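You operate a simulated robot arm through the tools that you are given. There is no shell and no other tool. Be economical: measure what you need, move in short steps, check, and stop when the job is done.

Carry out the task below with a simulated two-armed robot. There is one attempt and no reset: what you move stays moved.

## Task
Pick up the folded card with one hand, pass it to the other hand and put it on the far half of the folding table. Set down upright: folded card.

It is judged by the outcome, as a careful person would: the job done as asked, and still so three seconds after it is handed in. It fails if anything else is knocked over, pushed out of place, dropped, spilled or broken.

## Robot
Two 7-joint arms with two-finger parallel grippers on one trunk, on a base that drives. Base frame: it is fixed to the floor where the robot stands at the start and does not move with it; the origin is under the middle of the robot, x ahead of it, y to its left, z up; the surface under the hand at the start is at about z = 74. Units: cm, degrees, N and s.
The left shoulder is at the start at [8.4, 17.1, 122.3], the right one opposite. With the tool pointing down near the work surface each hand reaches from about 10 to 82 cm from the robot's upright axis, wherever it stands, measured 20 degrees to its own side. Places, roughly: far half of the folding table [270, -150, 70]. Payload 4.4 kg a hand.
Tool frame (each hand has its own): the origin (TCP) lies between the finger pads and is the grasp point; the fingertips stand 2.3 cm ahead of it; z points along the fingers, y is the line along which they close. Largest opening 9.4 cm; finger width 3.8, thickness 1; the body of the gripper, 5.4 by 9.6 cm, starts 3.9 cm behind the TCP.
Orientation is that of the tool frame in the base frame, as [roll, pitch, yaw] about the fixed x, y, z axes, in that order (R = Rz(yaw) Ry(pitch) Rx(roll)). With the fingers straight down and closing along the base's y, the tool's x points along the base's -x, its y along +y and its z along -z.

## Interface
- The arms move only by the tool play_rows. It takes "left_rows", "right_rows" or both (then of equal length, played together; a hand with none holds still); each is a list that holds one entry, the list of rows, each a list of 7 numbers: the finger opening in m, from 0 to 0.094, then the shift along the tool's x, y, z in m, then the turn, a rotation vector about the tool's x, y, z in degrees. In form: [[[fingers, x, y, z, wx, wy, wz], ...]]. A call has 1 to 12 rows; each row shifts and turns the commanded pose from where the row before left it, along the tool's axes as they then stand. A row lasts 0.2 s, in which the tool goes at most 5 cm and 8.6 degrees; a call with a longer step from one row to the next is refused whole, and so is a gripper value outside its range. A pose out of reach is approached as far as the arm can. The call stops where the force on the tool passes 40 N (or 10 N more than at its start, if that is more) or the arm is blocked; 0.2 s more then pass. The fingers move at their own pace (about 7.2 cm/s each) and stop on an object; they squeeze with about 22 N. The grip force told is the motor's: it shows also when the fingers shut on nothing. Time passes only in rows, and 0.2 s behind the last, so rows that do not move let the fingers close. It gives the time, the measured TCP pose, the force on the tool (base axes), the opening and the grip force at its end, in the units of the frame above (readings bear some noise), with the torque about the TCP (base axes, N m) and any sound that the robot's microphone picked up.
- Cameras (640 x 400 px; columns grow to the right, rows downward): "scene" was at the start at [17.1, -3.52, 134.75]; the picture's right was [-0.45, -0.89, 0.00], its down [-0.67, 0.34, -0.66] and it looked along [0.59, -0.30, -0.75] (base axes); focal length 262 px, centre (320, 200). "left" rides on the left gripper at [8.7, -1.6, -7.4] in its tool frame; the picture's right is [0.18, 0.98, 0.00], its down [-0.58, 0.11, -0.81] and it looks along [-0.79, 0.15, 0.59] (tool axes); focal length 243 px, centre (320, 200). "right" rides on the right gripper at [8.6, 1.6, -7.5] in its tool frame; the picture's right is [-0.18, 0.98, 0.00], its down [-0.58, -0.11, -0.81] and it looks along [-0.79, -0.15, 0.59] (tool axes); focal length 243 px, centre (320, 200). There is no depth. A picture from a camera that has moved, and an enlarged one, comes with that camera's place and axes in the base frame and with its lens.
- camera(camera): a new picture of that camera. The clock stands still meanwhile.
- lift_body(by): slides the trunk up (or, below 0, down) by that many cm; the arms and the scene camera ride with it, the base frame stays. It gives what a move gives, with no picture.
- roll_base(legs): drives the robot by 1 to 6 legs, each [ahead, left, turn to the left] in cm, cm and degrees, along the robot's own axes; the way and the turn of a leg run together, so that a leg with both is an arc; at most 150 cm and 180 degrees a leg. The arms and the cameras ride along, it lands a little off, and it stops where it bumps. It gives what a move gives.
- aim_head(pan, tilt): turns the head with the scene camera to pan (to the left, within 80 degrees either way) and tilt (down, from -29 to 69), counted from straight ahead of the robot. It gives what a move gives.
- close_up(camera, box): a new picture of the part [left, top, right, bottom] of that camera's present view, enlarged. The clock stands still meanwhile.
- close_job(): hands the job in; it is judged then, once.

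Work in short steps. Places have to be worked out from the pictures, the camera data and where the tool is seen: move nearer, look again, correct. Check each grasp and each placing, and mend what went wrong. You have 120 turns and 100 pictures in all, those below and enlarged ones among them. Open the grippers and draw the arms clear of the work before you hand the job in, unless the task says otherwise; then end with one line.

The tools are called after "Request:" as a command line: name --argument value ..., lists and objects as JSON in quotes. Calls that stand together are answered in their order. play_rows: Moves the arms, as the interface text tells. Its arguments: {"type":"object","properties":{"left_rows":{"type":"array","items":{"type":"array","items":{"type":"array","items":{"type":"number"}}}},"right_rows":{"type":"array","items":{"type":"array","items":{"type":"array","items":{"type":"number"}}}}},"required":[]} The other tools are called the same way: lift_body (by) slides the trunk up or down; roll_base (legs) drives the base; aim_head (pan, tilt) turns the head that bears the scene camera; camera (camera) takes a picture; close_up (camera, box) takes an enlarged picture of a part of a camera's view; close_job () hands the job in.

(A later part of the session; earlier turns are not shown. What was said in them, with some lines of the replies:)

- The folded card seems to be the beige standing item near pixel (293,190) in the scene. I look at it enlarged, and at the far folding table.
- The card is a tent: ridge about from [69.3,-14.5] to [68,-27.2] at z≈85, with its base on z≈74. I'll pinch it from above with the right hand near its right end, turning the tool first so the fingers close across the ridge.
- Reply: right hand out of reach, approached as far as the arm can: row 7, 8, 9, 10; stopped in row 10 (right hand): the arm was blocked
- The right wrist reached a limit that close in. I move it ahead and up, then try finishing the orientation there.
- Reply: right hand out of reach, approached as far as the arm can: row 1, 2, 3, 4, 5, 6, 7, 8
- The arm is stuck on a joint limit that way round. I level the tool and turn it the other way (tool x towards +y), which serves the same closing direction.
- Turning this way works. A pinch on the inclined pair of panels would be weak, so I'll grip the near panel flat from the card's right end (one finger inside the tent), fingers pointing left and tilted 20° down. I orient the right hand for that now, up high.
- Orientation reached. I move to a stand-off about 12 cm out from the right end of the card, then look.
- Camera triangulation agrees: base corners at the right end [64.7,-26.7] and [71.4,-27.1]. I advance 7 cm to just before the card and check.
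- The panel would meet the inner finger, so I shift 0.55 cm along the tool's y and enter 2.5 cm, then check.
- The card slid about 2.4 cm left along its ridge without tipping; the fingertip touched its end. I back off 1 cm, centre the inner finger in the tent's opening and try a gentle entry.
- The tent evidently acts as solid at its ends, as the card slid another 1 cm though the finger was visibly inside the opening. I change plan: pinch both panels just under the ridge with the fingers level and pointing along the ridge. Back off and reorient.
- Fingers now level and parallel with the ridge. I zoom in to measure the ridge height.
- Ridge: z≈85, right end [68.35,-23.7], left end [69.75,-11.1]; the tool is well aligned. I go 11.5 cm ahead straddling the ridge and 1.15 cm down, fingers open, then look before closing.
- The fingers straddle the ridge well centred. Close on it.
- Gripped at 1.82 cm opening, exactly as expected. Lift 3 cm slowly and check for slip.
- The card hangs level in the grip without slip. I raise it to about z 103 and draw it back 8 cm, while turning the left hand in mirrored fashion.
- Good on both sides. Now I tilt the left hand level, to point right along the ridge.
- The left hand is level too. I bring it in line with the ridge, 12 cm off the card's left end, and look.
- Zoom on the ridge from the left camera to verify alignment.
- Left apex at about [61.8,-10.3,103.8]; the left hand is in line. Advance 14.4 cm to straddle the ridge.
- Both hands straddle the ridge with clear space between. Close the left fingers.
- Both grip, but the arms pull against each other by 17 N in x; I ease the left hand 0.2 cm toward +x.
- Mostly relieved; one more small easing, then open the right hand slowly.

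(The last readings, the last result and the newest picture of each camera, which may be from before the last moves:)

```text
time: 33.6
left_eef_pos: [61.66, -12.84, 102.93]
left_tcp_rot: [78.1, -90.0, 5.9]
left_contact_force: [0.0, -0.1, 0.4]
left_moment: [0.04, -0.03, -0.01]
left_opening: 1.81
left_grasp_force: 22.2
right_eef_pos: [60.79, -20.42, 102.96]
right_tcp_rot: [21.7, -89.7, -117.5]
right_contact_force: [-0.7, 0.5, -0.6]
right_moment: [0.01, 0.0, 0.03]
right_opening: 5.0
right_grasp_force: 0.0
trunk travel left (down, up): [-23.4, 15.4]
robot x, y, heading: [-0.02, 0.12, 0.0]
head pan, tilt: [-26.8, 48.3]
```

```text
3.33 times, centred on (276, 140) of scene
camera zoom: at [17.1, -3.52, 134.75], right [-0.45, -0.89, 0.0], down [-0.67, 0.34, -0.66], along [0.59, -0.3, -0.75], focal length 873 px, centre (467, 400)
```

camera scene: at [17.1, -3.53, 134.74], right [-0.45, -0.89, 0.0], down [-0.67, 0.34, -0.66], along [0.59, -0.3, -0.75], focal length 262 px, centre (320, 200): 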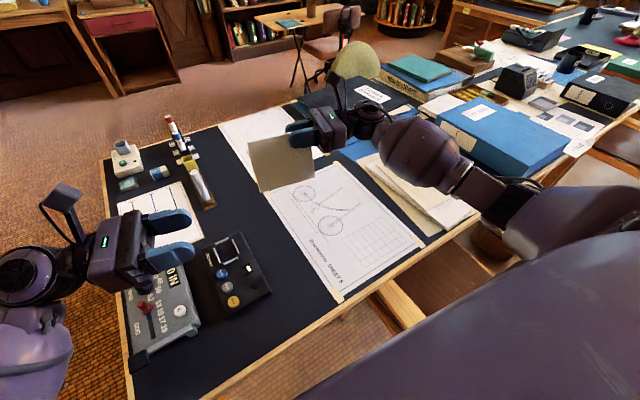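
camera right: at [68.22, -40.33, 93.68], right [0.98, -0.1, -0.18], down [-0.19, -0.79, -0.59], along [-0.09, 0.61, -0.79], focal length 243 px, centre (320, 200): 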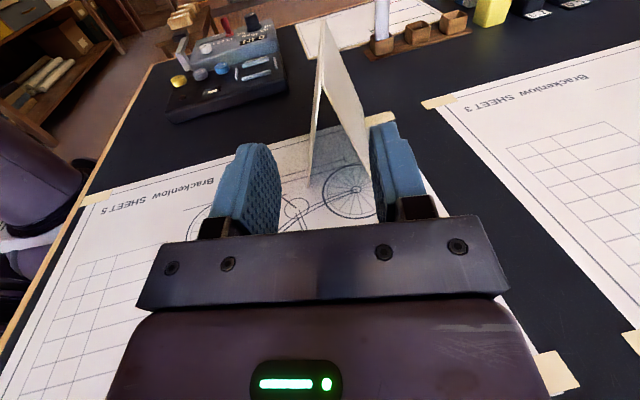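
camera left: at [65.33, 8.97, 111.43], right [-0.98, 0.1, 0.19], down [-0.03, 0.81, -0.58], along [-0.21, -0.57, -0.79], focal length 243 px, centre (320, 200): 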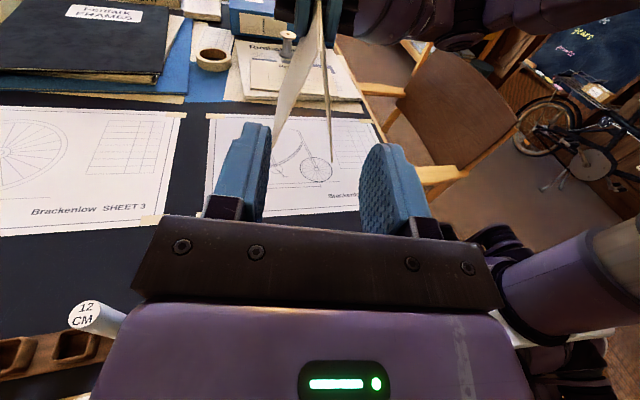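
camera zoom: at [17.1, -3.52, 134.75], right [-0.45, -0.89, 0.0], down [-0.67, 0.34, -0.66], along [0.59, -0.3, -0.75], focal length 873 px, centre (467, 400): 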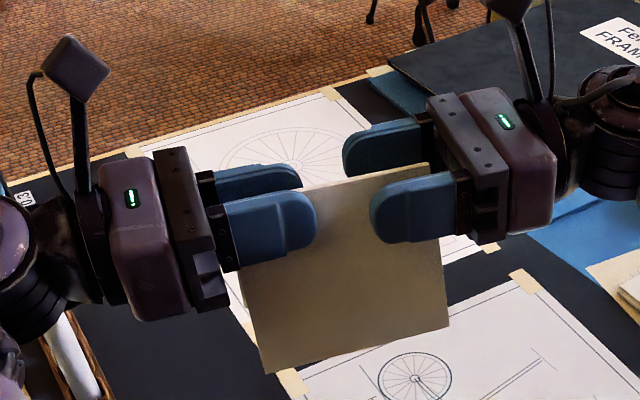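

The left hand holds the card alone, level. The right hand draws back along its axis 14 cm.

Request:
play_rows --right_rows '[[[0.05, 0, 0, -0.02, 0, 0, 0], [0.05, 0, 0, -0.04, 0, 0, 0], [0.05, 0, 0, -0.04, 0, 0, 0], [0.05, 0, 0, -0.04, 0, 0, 0], [0.05, 0, -0.04, 0, 0, 0, 0], [0.05, 0, -0.04, 0, 0, 0, 0], [0.05, 0, -0.04, 0, 0, 0, 0], [0.05, 0, -0.04, 0, 0, 0, 0], [0.05, 0, -0.04, 0, 0, 0, 0]]]'

Request:
play_rows --right_rows '[[[0.05, 0, 0, 0, 0, -8.2, 0], [0.05, 0, 0, 0, 0, -8.2, 0], [0.05, 0, 0, 0, 0, -8.2, 0], [0.05, 0, 0, 0, 0, -8.2, 0], [0.05, 0, 0, 0, 0, -8.2, 0], [0.05, 0, 0, 0, 0, -8.2, 0], [0.05, 0, 0, 0, 0, -8.2, 0], [0.05, 0, 0, 0, 0, -8.2, 0], [0.05, 0, 0, 0, 0, -8.2, 0], [0.05, 0, 0, 0, 0, -8.2, 0], [0.05, 0, 0, 0, 0, -8.2, 0]]]'

```text
time: 35.6
left_eef_pos: [61.6, -12.76, 102.87]
left_tcp_rot: [-123.3, -90.0, -152.6]
left_contact_force: [-0.2, -0.8, 0.2]
left_moment: [0.04, -0.03, -0.01]
left_opening: 1.84
left_grasp_force: 22.2
right_eef_pos: [39.68, -32.7, 103.2]
right_tcp_rot: [36.6, -89.8, -132.4]
right_contact_force: [-0.2, -1.6, 0.4]
right_moment: [0.0, 0.02, -0.03]
right_opening: 4.99
right_grasp_force: 0.0
trunk travel left (down, up): [-23.4, 15.4]
robot x, y, heading: [0.22, -0.36, -0.0]
head pan, tilt: [-26.8, 48.3]
```

```text
time: 38.0
left_eef_pos: [61.77, -12.86, 102.66]
left_tcp_rot: [74.6, -89.9, 9.6]
left_contact_force: [0.0, -0.1, -0.2]
left_moment: [0.07, -0.03, -0.02]
left_opening: 1.78
left_grasp_force: 21.5
right_eef_pos: [39.45, -32.4, 102.83]
right_tcp_rot: [179.9, 0.1, 84.1]
right_contact_force: [-0.2, 0.4, 0.2]
right_moment: [-0.03, 0.01, -0.01]
right_opening: 5.01
right_grasp_force: 0.0
trunk travel left (down, up): [-23.4, 15.4]
robot x, y, heading: [0.01, -0.2, -0.2]
head pan, tilt: [-26.8, 48.3]
```

Bring the card in close to the body for driving, then survey left and ahead with the head.

Request:
play_rows --left_rows '[[[0.0, 0.004, 0.025, -0.0136, 0, 0, 0], [0.0, 0.004, 0.025, -0.0136, 0, 0, 0], [0.0, 0.004, 0.025, -0.0136, 0, 0, 0], [0.0, 0.004, 0.025, -0.0136, 0, 0, 0], [0.0, 0.004, 0.025, -0.0136, 0, 0, 0], [0.0, 0.004, 0.025, -0.0136, 0, 0, 0], [0.0, 0.004, 0.025, -0.0136, 0, 0, 0], [0.0, 0.004, 0.025, -0.0136, 0, 0, 0]]]'

Request:
aim_head --pan -25 --tilt 20

Request:
camera --camera "scene"

Request:
aim_head --pan 50 --tilt 35

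Request:
camera --camera "scene"

```text
time: 39.8
left_eef_pos: [42.8, -0.02, 106.56]
left_tcp_rot: [61.4, -89.8, 22.4]
left_contact_force: [-0.1, 0.8, -0.6]
left_moment: [0.04, 0.02, -0.01]
left_opening: 1.79
left_grasp_force: 21.6
right_eef_pos: [39.29, -32.28, 102.92]
right_tcp_rot: [179.9, -0.1, 84.3]
right_contact_force: [0.2, -0.1, -0.2]
right_moment: [0.04, 0.03, 0.0]
right_opening: 4.99
right_grasp_force: 0.0
trunk travel left (down, up): [-23.4, 15.4]
robot x, y, heading: [0.11, 0.06, -0.1]
head pan, tilt: [-26.8, 48.3]
```

```text
time: 40.7
left_eef_pos: [42.87, -0.18, 106.3]
left_tcp_rot: [79.4, -89.9, 4.6]
left_contact_force: [0.6, 1.4, -0.7]
left_moment: [0.06, -0.01, 0.03]
left_opening: 1.8
left_grasp_force: 21.5
right_eef_pos: [39.41, -32.35, 102.93]
right_tcp_rot: [179.9, -0.1, 84.2]
right_contact_force: [0.1, -0.3, -0.2]
right_moment: [0.02, 0.02, -0.02]
right_opening: 4.97
right_grasp_force: 0.1
trunk travel left (down, up): [-23.4, 15.4]
robot x, y, heading: [-0.05, -0.24, 0.0]
head pan, tilt: [-25.0, 20.0]
```

```text
67 pictures are left
camera scene: at [18.54, -3.92, 139.07], right [-0.42, -0.91, 0.0], down [-0.31, 0.14, -0.94], along [0.85, -0.4, -0.34], focal length 262 px, centre (320, 200)
```

scene: 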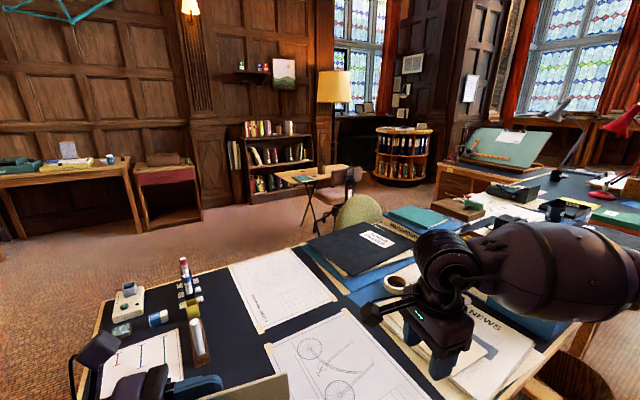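

```text
time: 42.2
left_eef_pos: [42.89, -0.22, 106.33]
left_tcp_rot: [76.4, -89.8, 7.5]
left_contact_force: [0.0, -0.1, -1.6]
left_moment: [-0.02, 0.0, -0.01]
left_opening: 1.77
left_grasp_force: 21.9
right_eef_pos: [39.35, -32.45, 102.87]
right_tcp_rot: [179.9, -0.1, 84.2]
right_contact_force: [-0.9, 1.2, 0.0]
right_moment: [0.0, 0.0, 0.02]
right_opening: 5.03
right_grasp_force: 0.0
trunk travel left (down, up): [-23.4, 15.4]
robot x, y, heading: [-0.4, 0.26, -0.2]
head pan, tilt: [50.0, 35.0]
```

```text
66 pictures are left
camera scene: at [15.76, 6.76, 136.7], right [0.77, -0.64, 0.0], down [-0.37, -0.44, -0.82], along [0.53, 0.63, -0.57], focal length 262 px, centre (320, 200)
```

scene: 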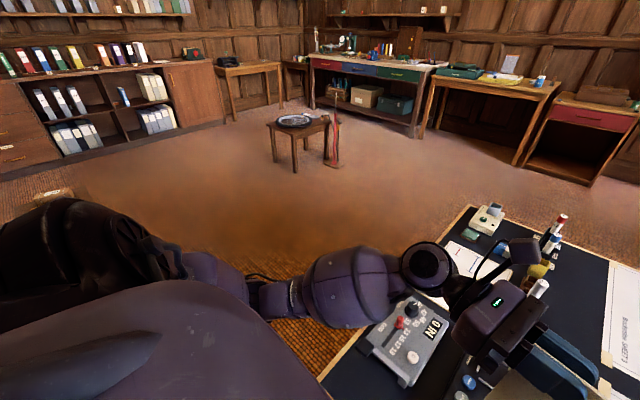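

The floor on the left is open; the desk's left side lies at y≈25–33 up to x≈119. I drive left 100, then ahead 170 along it, and look toward the folding table.

Request:
roll_base --legs '[[0, 100, 0], [130, 0, 0], [40, 0, 0]]'

Request:
aim_head --pan -60 --tilt 20

Request:
camera --camera "scene"

Request:
camera --camera "left"

```text
time: 59.5
left_eef_pos: [215.1, 94.42, 106.36]
left_tcp_rot: [78.8, -89.9, 3.7]
left_contact_force: [0.4, 0.1, 0.0]
left_moment: [0.01, 0.01, -0.01]
left_opening: 1.67
left_grasp_force: 21.9
right_eef_pos: [210.87, 62.42, 102.69]
right_tcp_rot: [179.9, -0.1, 82.7]
right_contact_force: [0.1, -0.2, -0.2]
right_moment: [0.02, 0.01, 0.01]
right_opening: 5.0
right_grasp_force: 0.1
trunk travel left (down, up): [-23.4, 15.4]
robot x, y, heading: [172.46, 95.79, -1.5]
head pan, tilt: [50.0, 35.0]
```

```text
time: 61.4
left_eef_pos: [215.08, 94.52, 106.25]
left_tcp_rot: [74.6, -89.9, 7.9]
left_contact_force: [0.0, 0.2, -0.8]
left_moment: [0.0, 0.0, -0.02]
left_opening: 1.67
left_grasp_force: 21.8
right_eef_pos: [210.78, 62.31, 102.74]
right_tcp_rot: [179.9, -0.1, 82.8]
right_contact_force: [-0.1, 0.4, -0.8]
right_moment: [0.01, 0.03, 0.0]
right_opening: 5.0
right_grasp_force: 0.1
trunk travel left (down, up): [-23.4, 15.4]
robot x, y, heading: [171.96, 95.7, -1.7]
head pan, tilt: [-60.0, 20.0]
```

```text
65 pictures are left
camera scene: at [186.83, 87.28, 139.08], right [-0.88, -0.48, 0.0], down [-0.16, 0.3, -0.94], along [0.45, -0.83, -0.34], focal length 262 px, centre (320, 200)
```

scene: 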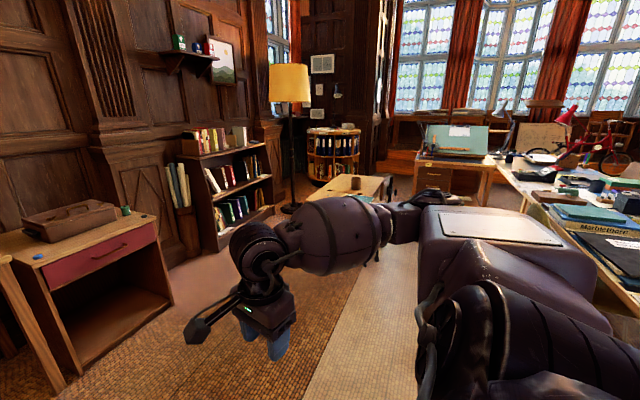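

```text
64 pictures are left
camera left: at [217.78, 101.69, 115.03], right [-0.97, 0.13, 0.19], down [0.0, 0.81, -0.58], along [-0.23, -0.57, -0.79], focal length 243 px, centre (320, 200)
```

left: 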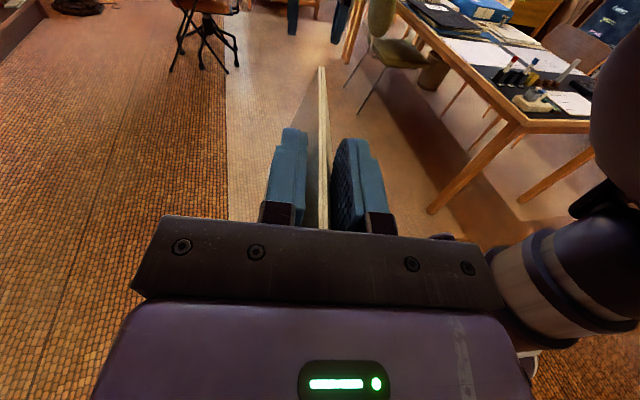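

Card still held (opening 1.67, slight creep). I turn right to face the folding table and look from there.

Request:
roll_base --legs '[[0, 0, -88]]'

Request:
aim_head --pan 15 --tilt 20

Request:
camera --camera "scene"

```text
time: 65.5
left_eef_pos: [172.43, 52.93, 106.28]
left_tcp_rot: [82.1, -89.9, -87.8]
left_contact_force: [0.4, 0.2, 0.1]
left_moment: [0.02, 0.0, 0.04]
left_opening: 1.65
left_grasp_force: 21.7
right_eef_pos: [140.2, 56.12, 102.93]
right_tcp_rot: [179.9, 0.0, -5.5]
right_contact_force: [-0.3, 0.6, -0.4]
right_moment: [-0.01, 0.05, -0.01]
right_opening: 5.01
right_grasp_force: 0.1
trunk travel left (down, up): [-23.4, 15.4]
robot x, y, heading: [172.08, 95.92, -89.7]
head pan, tilt: [-60.0, 20.0]
```

```text
time: 67.0
left_eef_pos: [172.39, 52.81, 106.39]
left_tcp_rot: [79.0, -89.9, -84.6]
left_contact_force: [-0.4, -0.2, 0.5]
left_moment: [-0.04, 0.01, -0.01]
left_opening: 1.59
left_grasp_force: 22.0
right_eef_pos: [140.22, 56.25, 102.87]
right_tcp_rot: [180.0, -0.1, -5.5]
right_contact_force: [0.0, -0.3, 0.0]
right_moment: [0.0, -0.01, 0.01]
right_opening: 5.0
right_grasp_force: 0.0
trunk travel left (down, up): [-23.4, 15.4]
robot x, y, heading: [172.24, 95.57, -89.8]
head pan, tilt: [15.0, 20.0]
```

```text
63 pictures are left
camera scene: at [174.77, 76.62, 139.08], right [-0.96, -0.26, 0.0], down [-0.09, 0.33, -0.94], along [0.25, -0.91, -0.34], focal length 262 px, centre (320, 200)
```

scene: 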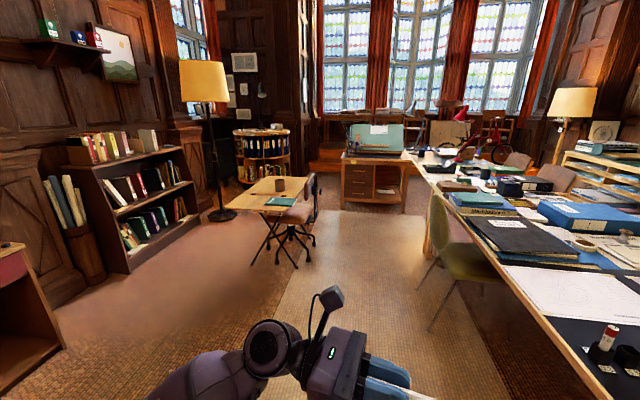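

Now the table lies ahead-left, with its right side blocked by the swivel chair. Zoom on it.

Request:
close_up --camera "scene" --box '[200, 150, 360, 250]'

Request:
close_up --camera "left" --box '[220, 40, 420, 165]'

```text
4.00 times, centred on (280, 200) of scene
camera zoom: at [174.77, 76.62, 139.08], right [-0.96, -0.26, 0.0], down [-0.09, 0.33, -0.94], along [0.25, -0.91, -0.34], focal length 1048 px, centre (480, 200)
```

zoom: 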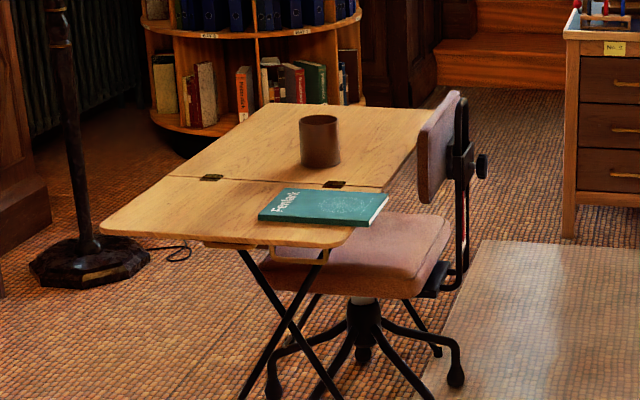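

```text
3.20 times, centred on (320, 102) of left
camera zoom: at [179.71, 50.59, 115.03], right [0.1, 0.98, 0.19], down [0.81, 0.03, -0.58], along [-0.57, 0.21, -0.79], focal length 776 px, centre (320, 512)
```

zoom: 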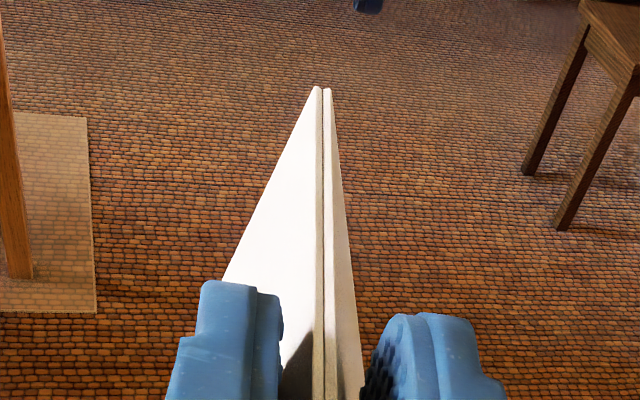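

Table top: near edge y≈-78, seam at y≈-107, far edge y≈-167, x≈243–295; mug near [264,-123]. The chair blocks the right side, so I'll go along the left side (about 95 cm between table and shelf). First leg: to about (292,-20).

Request:
roll_base --legs '[[116, 120, 0]]'

Request:
aim_head --pan 10 --tilt 35

Request:
camera --camera "scene"

```text
refused: leg 1 is longer than a leg can be; nothing moved
```

```text
time: 67.7
left_eef_pos: [172.34, 52.9, 106.47]
left_tcp_rot: [75.0, -90.0, -80.8]
left_contact_force: [-0.2, 0.5, -0.6]
left_moment: [0.01, -0.01, 0.01]
left_opening: 1.61
left_grasp_force: 22.3
right_eef_pos: [140.06, 56.13, 102.89]
right_tcp_rot: [179.9, 0.0, -5.3]
right_contact_force: [0.2, 0.1, 0.3]
right_moment: [0.04, 0.03, -0.02]
right_opening: 5.02
right_grasp_force: 0.0
trunk travel left (down, up): [-23.4, 15.4]
robot x, y, heading: [172.34, 95.43, -89.8]
head pan, tilt: [10.0, 35.0]
```

```text
60 pictures are left
camera scene: at [173.89, 76.93, 136.7], right [-0.98, -0.18, 0.0], down [-0.1, 0.56, -0.82], along [0.15, -0.81, -0.57], focal length 262 px, centre (320, 200)
```

scene: 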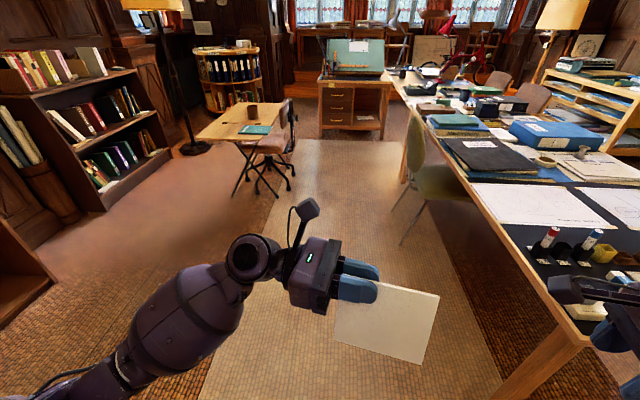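

Card still level. The leg must be split; I drive it in two halves.

Request:
roll_base --legs '[[58, 60, 0], [58, 60, 0]]'

Request:
aim_head --pan 10 --tilt 40

Request:
camera --camera "scene"

```text
time: 78.7
left_eef_pos: [290.76, -64.68, 106.32]
left_tcp_rot: [73.3, -89.8, -79.6]
left_contact_force: [-0.1, 0.2, -0.6]
left_moment: [0.01, -0.04, -0.01]
left_opening: 1.55
left_grasp_force: 21.7
right_eef_pos: [258.39, -60.96, 102.8]
right_tcp_rot: [179.9, -0.1, -6.1]
right_contact_force: [-1.2, -0.2, 0.5]
right_moment: [0.0, 0.05, -0.05]
right_opening: 5.0
right_grasp_force: 0.1
trunk travel left (down, up): [-23.4, 15.4]
robot x, y, heading: [290.91, -21.37, -90.1]
head pan, tilt: [10.0, 35.0]
```

```text
time: 79.4
left_eef_pos: [290.61, -64.67, 106.3]
left_tcp_rot: [84.8, -89.9, -91.1]
left_contact_force: [0.0, 0.1, 0.2]
left_moment: [-0.02, -0.01, 0.01]
left_opening: 1.53
left_grasp_force: 22.2
right_eef_pos: [258.43, -61.04, 102.85]
right_tcp_rot: [179.9, -0.2, -6.1]
right_contact_force: [-0.1, -0.4, 0.3]
right_moment: [0.03, -0.02, -0.02]
right_opening: 5.04
right_grasp_force: 0.0
trunk travel left (down, up): [-23.4, 15.4]
robot x, y, heading: [290.87, -21.42, -90.2]
head pan, tilt: [10.0, 40.0]
```

```text
59 pictures are left
camera scene: at [292.34, -40.29, 135.94], right [-0.99, -0.17, 0.0], down [-0.11, 0.63, -0.77], along [0.13, -0.76, -0.64], focal length 262 px, centre (320, 200)
```

scene: 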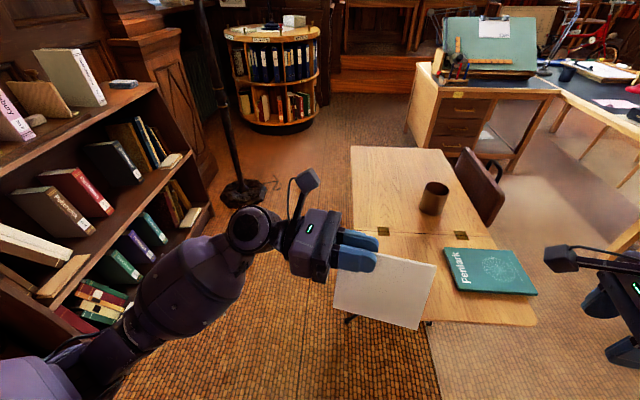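

Clear view: table about 88 cm long from y≈-79 to -166, mug at [262,-122], shelf front at x≈401. I'll stand at about (335,-128) facing -x and place the card at about [278,-143].

Request:
roll_base --legs '[[30, 44, 0], [77, 0, 0]]'

Request:
roll_base --legs '[[0, 0, -90]]'

Request:
aim_head --pan 5 --tilt 45

Request:
camera --camera "scene"

```text
time: 87.7
left_eef_pos: [333.6, -173.87, 106.32]
left_tcp_rot: [79.6, -89.8, -86.6]
left_contact_force: [-0.5, -0.1, 0.0]
left_moment: [-0.02, 0.02, -0.02]
left_opening: 1.47
left_grasp_force: 22.1
right_eef_pos: [301.46, -169.86, 102.86]
right_tcp_rot: [179.9, 0.0, -6.6]
right_contact_force: [0.4, 0.4, -0.8]
right_moment: [0.04, -0.02, 0.01]
right_opening: 5.02
right_grasp_force: 0.1
trunk travel left (down, up): [-23.4, 15.4]
robot x, y, heading: [334.31, -131.11, -90.9]
head pan, tilt: [10.0, 40.0]
```

```text
time: 91.9
left_eef_pos: [291.61, -129.11, 106.39]
left_tcp_rot: [84.0, -89.9, 177.7]
left_contact_force: [0.1, 0.3, -0.1]
left_moment: [-0.01, 0.03, -0.03]
left_opening: 1.48
left_grasp_force: 21.4
right_eef_pos: [296.2, -97.07, 102.8]
right_tcp_rot: [179.9, 0.0, -98.1]
right_contact_force: [-0.2, 0.0, 1.1]
right_moment: [0.03, -0.01, 0.01]
right_opening: 5.01
right_grasp_force: 0.0
trunk travel left (down, up): [-23.4, 15.4]
robot x, y, heading: [333.99, -131.11, 177.7]
head pan, tilt: [10.0, 40.0]
```

```text
time: 92.6
left_eef_pos: [291.55, -129.27, 106.36]
left_tcp_rot: [84.4, -89.9, 177.2]
left_contact_force: [1.4, -0.9, -1.0]
left_moment: [0.04, -0.03, 0.0]
left_opening: 1.45
left_grasp_force: 22.2
right_eef_pos: [296.31, -97.08, 102.86]
right_tcp_rot: [179.8, -0.1, -98.1]
right_contact_force: [-0.8, 0.4, 1.4]
right_moment: [-0.04, 0.0, 0.02]
right_opening: 5.01
right_grasp_force: 0.0
trunk travel left (down, up): [-23.4, 15.4]
robot x, y, heading: [334.77, -131.07, 177.9]
head pan, tilt: [5.0, 45.0]
```

```text
58 pictures are left
camera scene: at [316.09, -130.98, 135.22], right [-0.05, 1.0, 0.0], down [0.71, 0.03, -0.71], along [-0.71, -0.03, -0.71], focal length 262 px, centre (320, 200)
```

scene: 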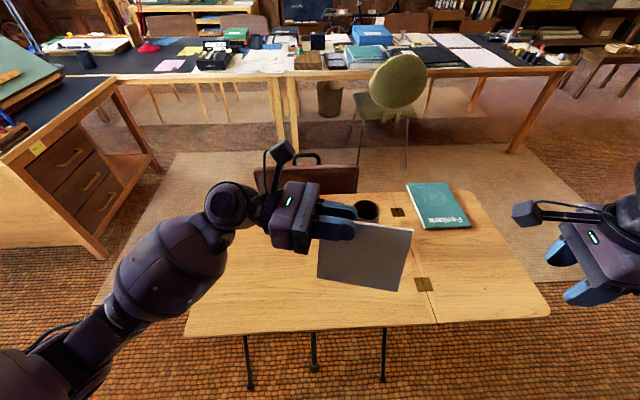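

The table geometry agrees (near-left corner [297,-163]). I move the card over the target, to TCP [276.4,-148.8], still high, then descend to about 5 cm above the table.

Request:
play_rows --left_rows '[[[0.0, 0, -0.0173, -0.0307, 0, 0, 0], [0.0, 0, -0.0173, -0.0307, 0, 0, 0], [0.0, 0, -0.0173, -0.0307, 0, 0, 0], [0.0, 0, -0.0173, -0.0307, 0, 0, 0], [0.0, 0, -0.0173, -0.0307, 0, 0, 0], [0.0, 0, -0.0173, -0.0307, 0, 0, 0], [0.0, 0, -0.0173, -0.0307, 0, 0, 0]]]'

Request:
play_rows --left_rows '[[[0.0, -0.03, 0, 0, 0, 0, 0], [0.0, -0.03, 0, 0, 0, 0, 0], [0.0, -0.03, 0, 0, 0, 0, 0], [0.0, -0.03, 0, 0, 0, 0, 0], [0.0, -0.03, 0, 0, 0, 0, 0], [0.0, -0.03, 0, 0, 0, 0, 0], [0.0, -0.02, 0, 0, 0, 0, 0]]]'

Request:
camera --camera "scene"

Request:
camera --camera "left"

```text
time: 94.2
left_eef_pos: [276.44, -148.63, 106.59]
left_tcp_rot: [37.8, -89.8, -136.0]
left_contact_force: [-0.6, -0.2, -1.1]
left_moment: [-0.02, 0.0, -0.02]
left_opening: 1.44
left_grasp_force: 22.0
right_eef_pos: [296.38, -97.06, 103.01]
right_tcp_rot: [179.9, -0.1, -98.1]
right_contact_force: [-0.7, 0.1, -0.6]
right_moment: [0.0, -0.03, -0.01]
right_opening: 5.02
right_grasp_force: 0.1
trunk travel left (down, up): [-23.4, 15.4]
robot x, y, heading: [333.86, -131.08, 177.8]
head pan, tilt: [5.0, 45.0]
```

```text
time: 95.8
left_eef_pos: [276.65, -148.48, 86.37]
left_tcp_rot: [79.2, -89.9, -177.5]
left_contact_force: [0.4, -0.3, 0.2]
left_moment: [0.01, -0.01, 0.01]
left_opening: 1.41
left_grasp_force: 22.0
right_eef_pos: [296.33, -97.17, 102.77]
right_tcp_rot: [179.9, -0.2, -98.1]
right_contact_force: [0.2, -0.1, 0.4]
right_moment: [0.0, -0.01, 0.03]
right_opening: 5.0
right_grasp_force: 0.1
trunk travel left (down, up): [-23.4, 15.4]
robot x, y, heading: [334.1, -131.09, 177.9]
head pan, tilt: [5.0, 45.0]
```

```text
57 pictures are left
camera scene: at [316.07, -130.98, 135.21], right [-0.05, 1.0, 0.0], down [0.71, 0.03, -0.71], along [-0.71, -0.03, -0.71], focal length 262 px, centre (320, 200)
```

scene: 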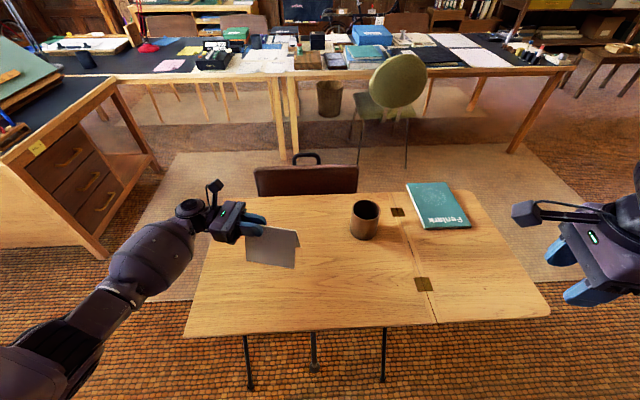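

```text
56 pictures are left
camera left: at [274.02, -155.48, 95.0], right [0.97, -0.14, 0.19], down [-0.01, -0.81, -0.58], along [0.23, 0.56, -0.79], focal length 243 px, centre (320, 200)
```

left: 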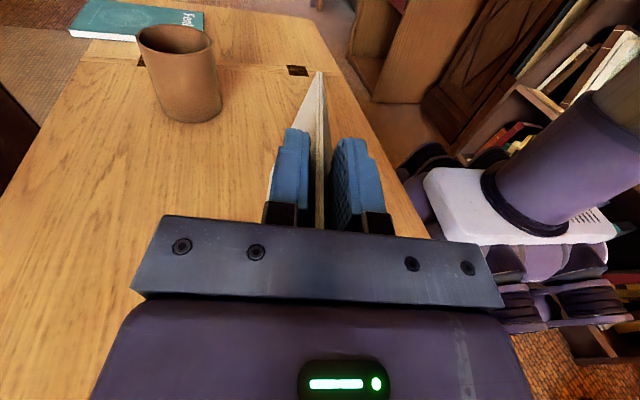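

Over a clear spot. Check the card's attitude before lowering.

Request:
close_up --camera "scene" --box '[200, 180, 360, 280]'

Request:
close_up --camera "left" --box '[220, 40, 420, 165]'

```text
4.00 times, centred on (280, 230) of scene
camera zoom: at [316.07, -130.98, 135.21], right [-0.05, 1.0, 0.0], down [0.71, 0.03, -0.71], along [-0.71, -0.03, -0.71], focal length 1048 px, centre (480, 80)
```

zoom: 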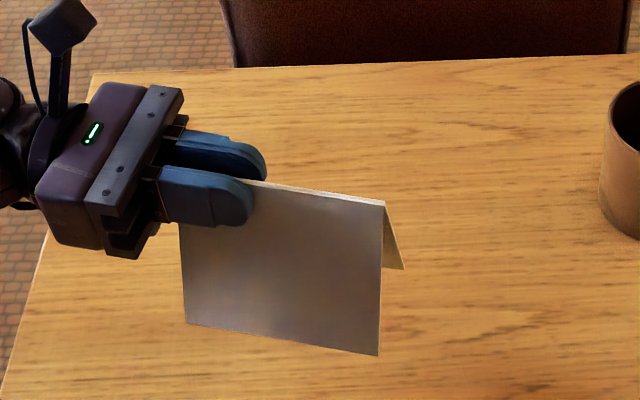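

```text
3.20 times, centred on (320, 102) of left
camera zoom: at [274.02, -155.48, 95.0], right [0.97, -0.14, 0.19], down [-0.01, -0.81, -0.58], along [0.23, 0.56, -0.79], focal length 776 px, centre (320, 512)
```

zoom: 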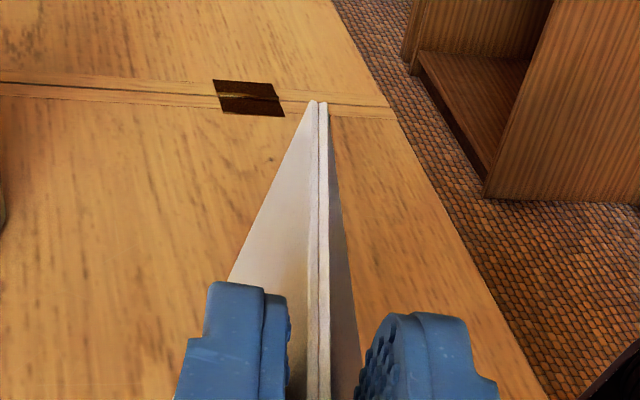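

Card is level. Lower 4.5 cm, then creep and watch force and opening.

Request:
play_rows --left_rows '[[[0.0, -0.015, 0, 0, 0, 0, 0], [0.0, -0.015, 0, 0, 0, 0, 0], [0.0, -0.01, 0, 0, 0, 0, 0], [0.0, -0.005, 0, 0, 0, 0, 0], [0.0, 0, 0, 0, 0, 0, 0]]]'

Request:
close_up --camera "scene" --box '[200, 180, 360, 280]'

```text
time: 97.0
left_eef_pos: [276.5, -148.51, 82.09]
left_tcp_rot: [59.3, -89.9, -157.8]
left_contact_force: [-0.1, 0.3, -0.7]
left_moment: [-0.02, -0.01, -0.02]
left_opening: 1.42
left_grasp_force: 21.4
right_eef_pos: [296.27, -97.08, 102.84]
right_tcp_rot: [179.9, -0.2, -98.1]
right_contact_force: [-0.8, -0.3, 0.0]
right_moment: [-0.02, -0.01, 0.01]
right_opening: 4.99
right_grasp_force: 0.0
trunk travel left (down, up): [-23.4, 15.4]
robot x, y, heading: [334.73, -131.12, 178.0]
head pan, tilt: [5.0, 45.0]
```

```text
4.00 times, centred on (280, 230) of scene
camera zoom: at [316.09, -130.98, 135.21], right [-0.05, 1.0, 0.0], down [0.71, 0.03, -0.71], along [-0.71, -0.03, -0.71], focal length 1048 px, centre (480, 80)
```

zoom: 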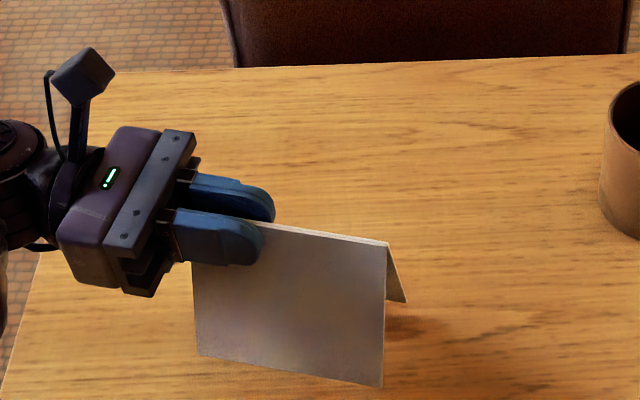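

A little above the table still. Creep down 0.3 cm per row for 1.5 cm.

Request:
play_rows --left_rows '[[[0.0, -0.003, 0, 0, 0, 0, 0], [0.0, -0.003, 0, 0, 0, 0, 0], [0.0, -0.003, 0, 0, 0, 0, 0], [0.0, -0.003, 0, 0, 0, 0, 0], [0.0, 0, 0, 0, 0, 0, 0]]]'

Request:
close_up --camera "scene" --box '[240, 210, 320, 290]'

```text
time: 98.2
left_eef_pos: [276.41, -148.73, 80.78]
left_tcp_rot: [-26.4, -89.9, -71.9]
left_contact_force: [1.5, -2.0, 6.5]
left_moment: [0.45, -0.07, -0.15]
left_opening: 1.4
left_grasp_force: 22.4
right_eef_pos: [296.38, -97.02, 102.98]
right_tcp_rot: [179.9, -0.1, -98.1]
right_contact_force: [0.0, -0.3, 0.0]
right_moment: [0.02, 0.04, 0.0]
right_opening: 5.03
right_grasp_force: 0.0
trunk travel left (down, up): [-23.4, 15.4]
robot x, y, heading: [334.46, -131.2, 177.7]
head pan, tilt: [5.0, 45.0]
```

```text
5.00 times, centred on (280, 250) of scene
camera zoom: at [316.16, -130.99, 135.23], right [-0.05, 1.0, 0.0], down [0.71, 0.03, -0.71], along [-0.71, -0.03, -0.71], focal length 1309 px, centre (520, -50)
```

zoom: 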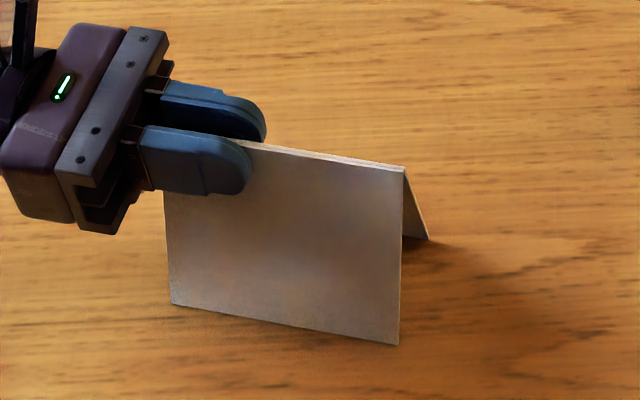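

Contact felt (6.5 N) at z 80.8. Release gradually.

Request:
play_rows --left_rows '[[[0.013, 0.0005, 0, 0, 0, 0, 0], [0.016, 0, 0, 0, 0, 0, 0], [0.02, 0, 0, 0, 0, 0, 0], [0.03, 0, 0, 0, 0, 0, 0], [0.05, 0, 0, 0, 0, 0, 0], [0.05, 0, 0, 0, 0, 0, 0]]]'

Request:
close_up --camera "scene" --box '[240, 210, 320, 290]'

Request:
close_up --camera "left" --box '[180, 40, 460, 215]'

```text
time: 99.6
left_eef_pos: [276.31, -148.6, 80.73]
left_tcp_rot: [79.3, -89.8, -177.5]
left_contact_force: [-0.7, -0.2, -0.3]
left_moment: [-0.01, 0.05, 0.01]
left_opening: 5.01
left_grasp_force: 0.1
right_eef_pos: [296.26, -97.12, 102.87]
right_tcp_rot: [179.9, -0.1, -98.1]
right_contact_force: [0.4, -0.3, -1.3]
right_moment: [0.04, 0.03, 0.01]
right_opening: 5.01
right_grasp_force: 0.2
trunk travel left (down, up): [-23.4, 15.4]
robot x, y, heading: [333.91, -130.95, 177.8]
head pan, tilt: [5.0, 45.0]
```

```text
5.00 times, centred on (280, 250) of scene
camera zoom: at [316.09, -130.98, 135.21], right [-0.05, 1.0, 0.0], down [0.71, 0.03, -0.71], along [-0.71, -0.03, -0.71], focal length 1309 px, centre (520, -50)
```

zoom: 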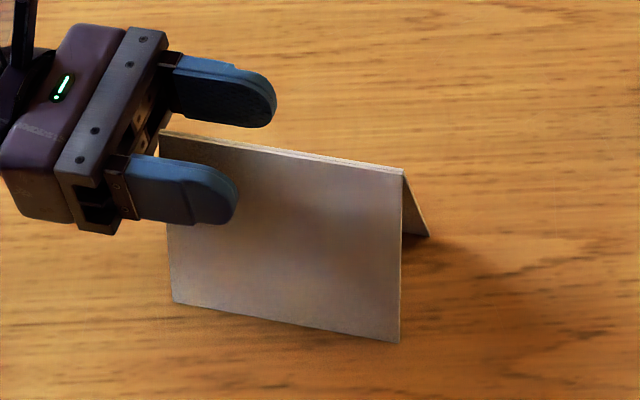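

```text
2.29 times, centred on (320, 128) of left
camera zoom: at [273.75, -155.69, 89.36], right [0.97, -0.14, 0.19], down [-0.01, -0.81, -0.58], along [0.23, 0.56, -0.79], focal length 555 px, centre (320, 366)
```

zoom: 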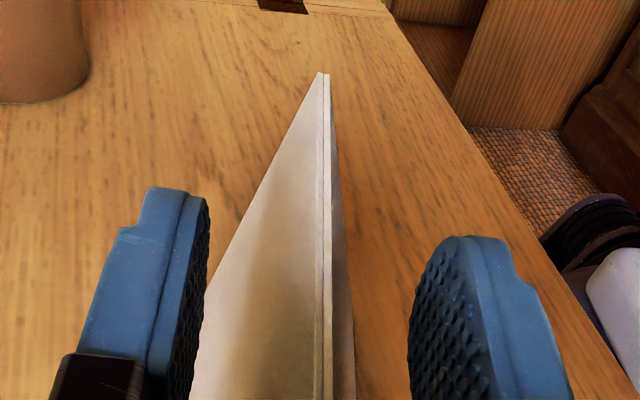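

The card stands by itself with the fingers clear on both sides. I draw the left hand straight up and away.

Request:
play_rows --left_rows '[[[0.055, 0.01, 0, 0, 0, 0, 0], [0.055, 0.02, 0, 0, 0, 0, 0], [0.055, 0.03, 0, 0, 0, 0, 0], [0.055, 0.04, 0, 0, 0, 0, 0], [0.055, 0.04, 0, 0, 0, 0, 0], [0.055, 0.04, 0, 0, 0, 0, 0], [0.055, 0.04, 0, 0, 0, 0, 0], [0.055, 0, 0.04, 0, 0, 0, 0], [0.055, 0, 0.04, 0, 0, 0, 0], [0.055, 0, 0.04, 0, 0, 0, 0], [0.055, 0, 0.04, 0, 0, 0, 0]]]'

Request:
camera --camera "scene"

Request:
close_up --camera "scene" --box '[200, 180, 360, 280]'

```text
time: 102.0
left_eef_pos: [292.49, -151.0, 102.68]
left_tcp_rot: [37.3, -90.0, -135.7]
left_contact_force: [0.2, -0.5, -0.4]
left_moment: [0.03, -0.03, 0.02]
left_opening: 5.51
left_grasp_force: 0.2
right_eef_pos: [296.41, -97.1, 102.79]
right_tcp_rot: [179.9, 0.0, -98.1]
right_contact_force: [-0.1, 0.2, 0.0]
right_moment: [0.04, 0.03, -0.03]
right_opening: 5.03
right_grasp_force: 0.0
trunk travel left (down, up): [-23.4, 15.4]
robot x, y, heading: [334.24, -131.12, 177.7]
head pan, tilt: [5.0, 45.0]
```

```text
49 pictures are left
camera scene: at [316.17, -130.99, 135.23], right [-0.05, 1.0, 0.0], down [0.71, 0.03, -0.71], along [-0.71, -0.03, -0.71], focal length 262 px, centre (320, 200)
```

scene: 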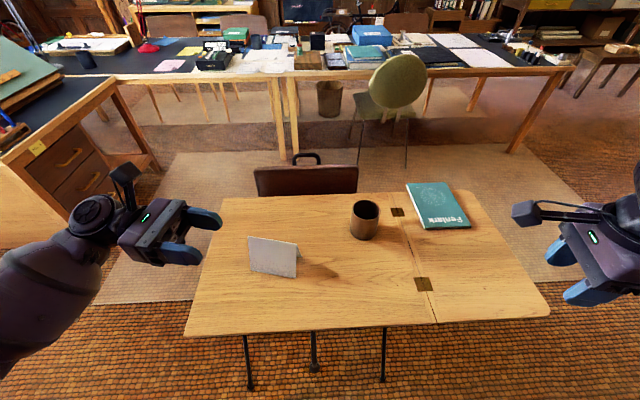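

```text
4.00 times, centred on (280, 230) of scene
camera zoom: at [316.17, -130.99, 135.23], right [-0.05, 1.0, 0.0], down [0.71, 0.03, -0.71], along [-0.71, -0.03, -0.71], focal length 1048 px, centre (480, 80)
```

zoom: 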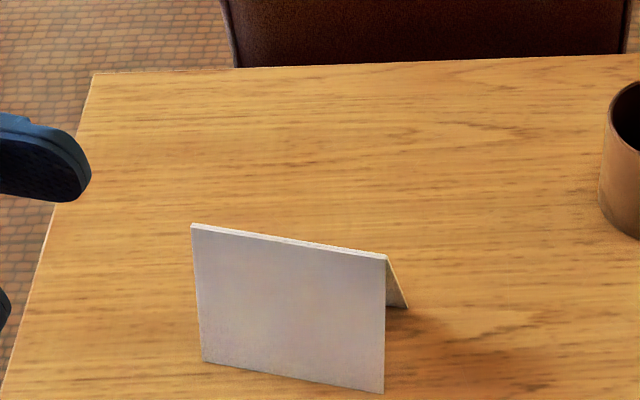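

The card stands upright on the far half, nothing else on the table has moved, and both hands are open and clear. I hand the job in.

Request:
close_job

```text
The job is handed in.
```

I picked up the folded card with the right hand, passed it to the left in mid-air, and set it standing upright on the far half of the folding table; in the last picture it stood on its own, the mug and book looked unmoved, and both hands were open and clear.
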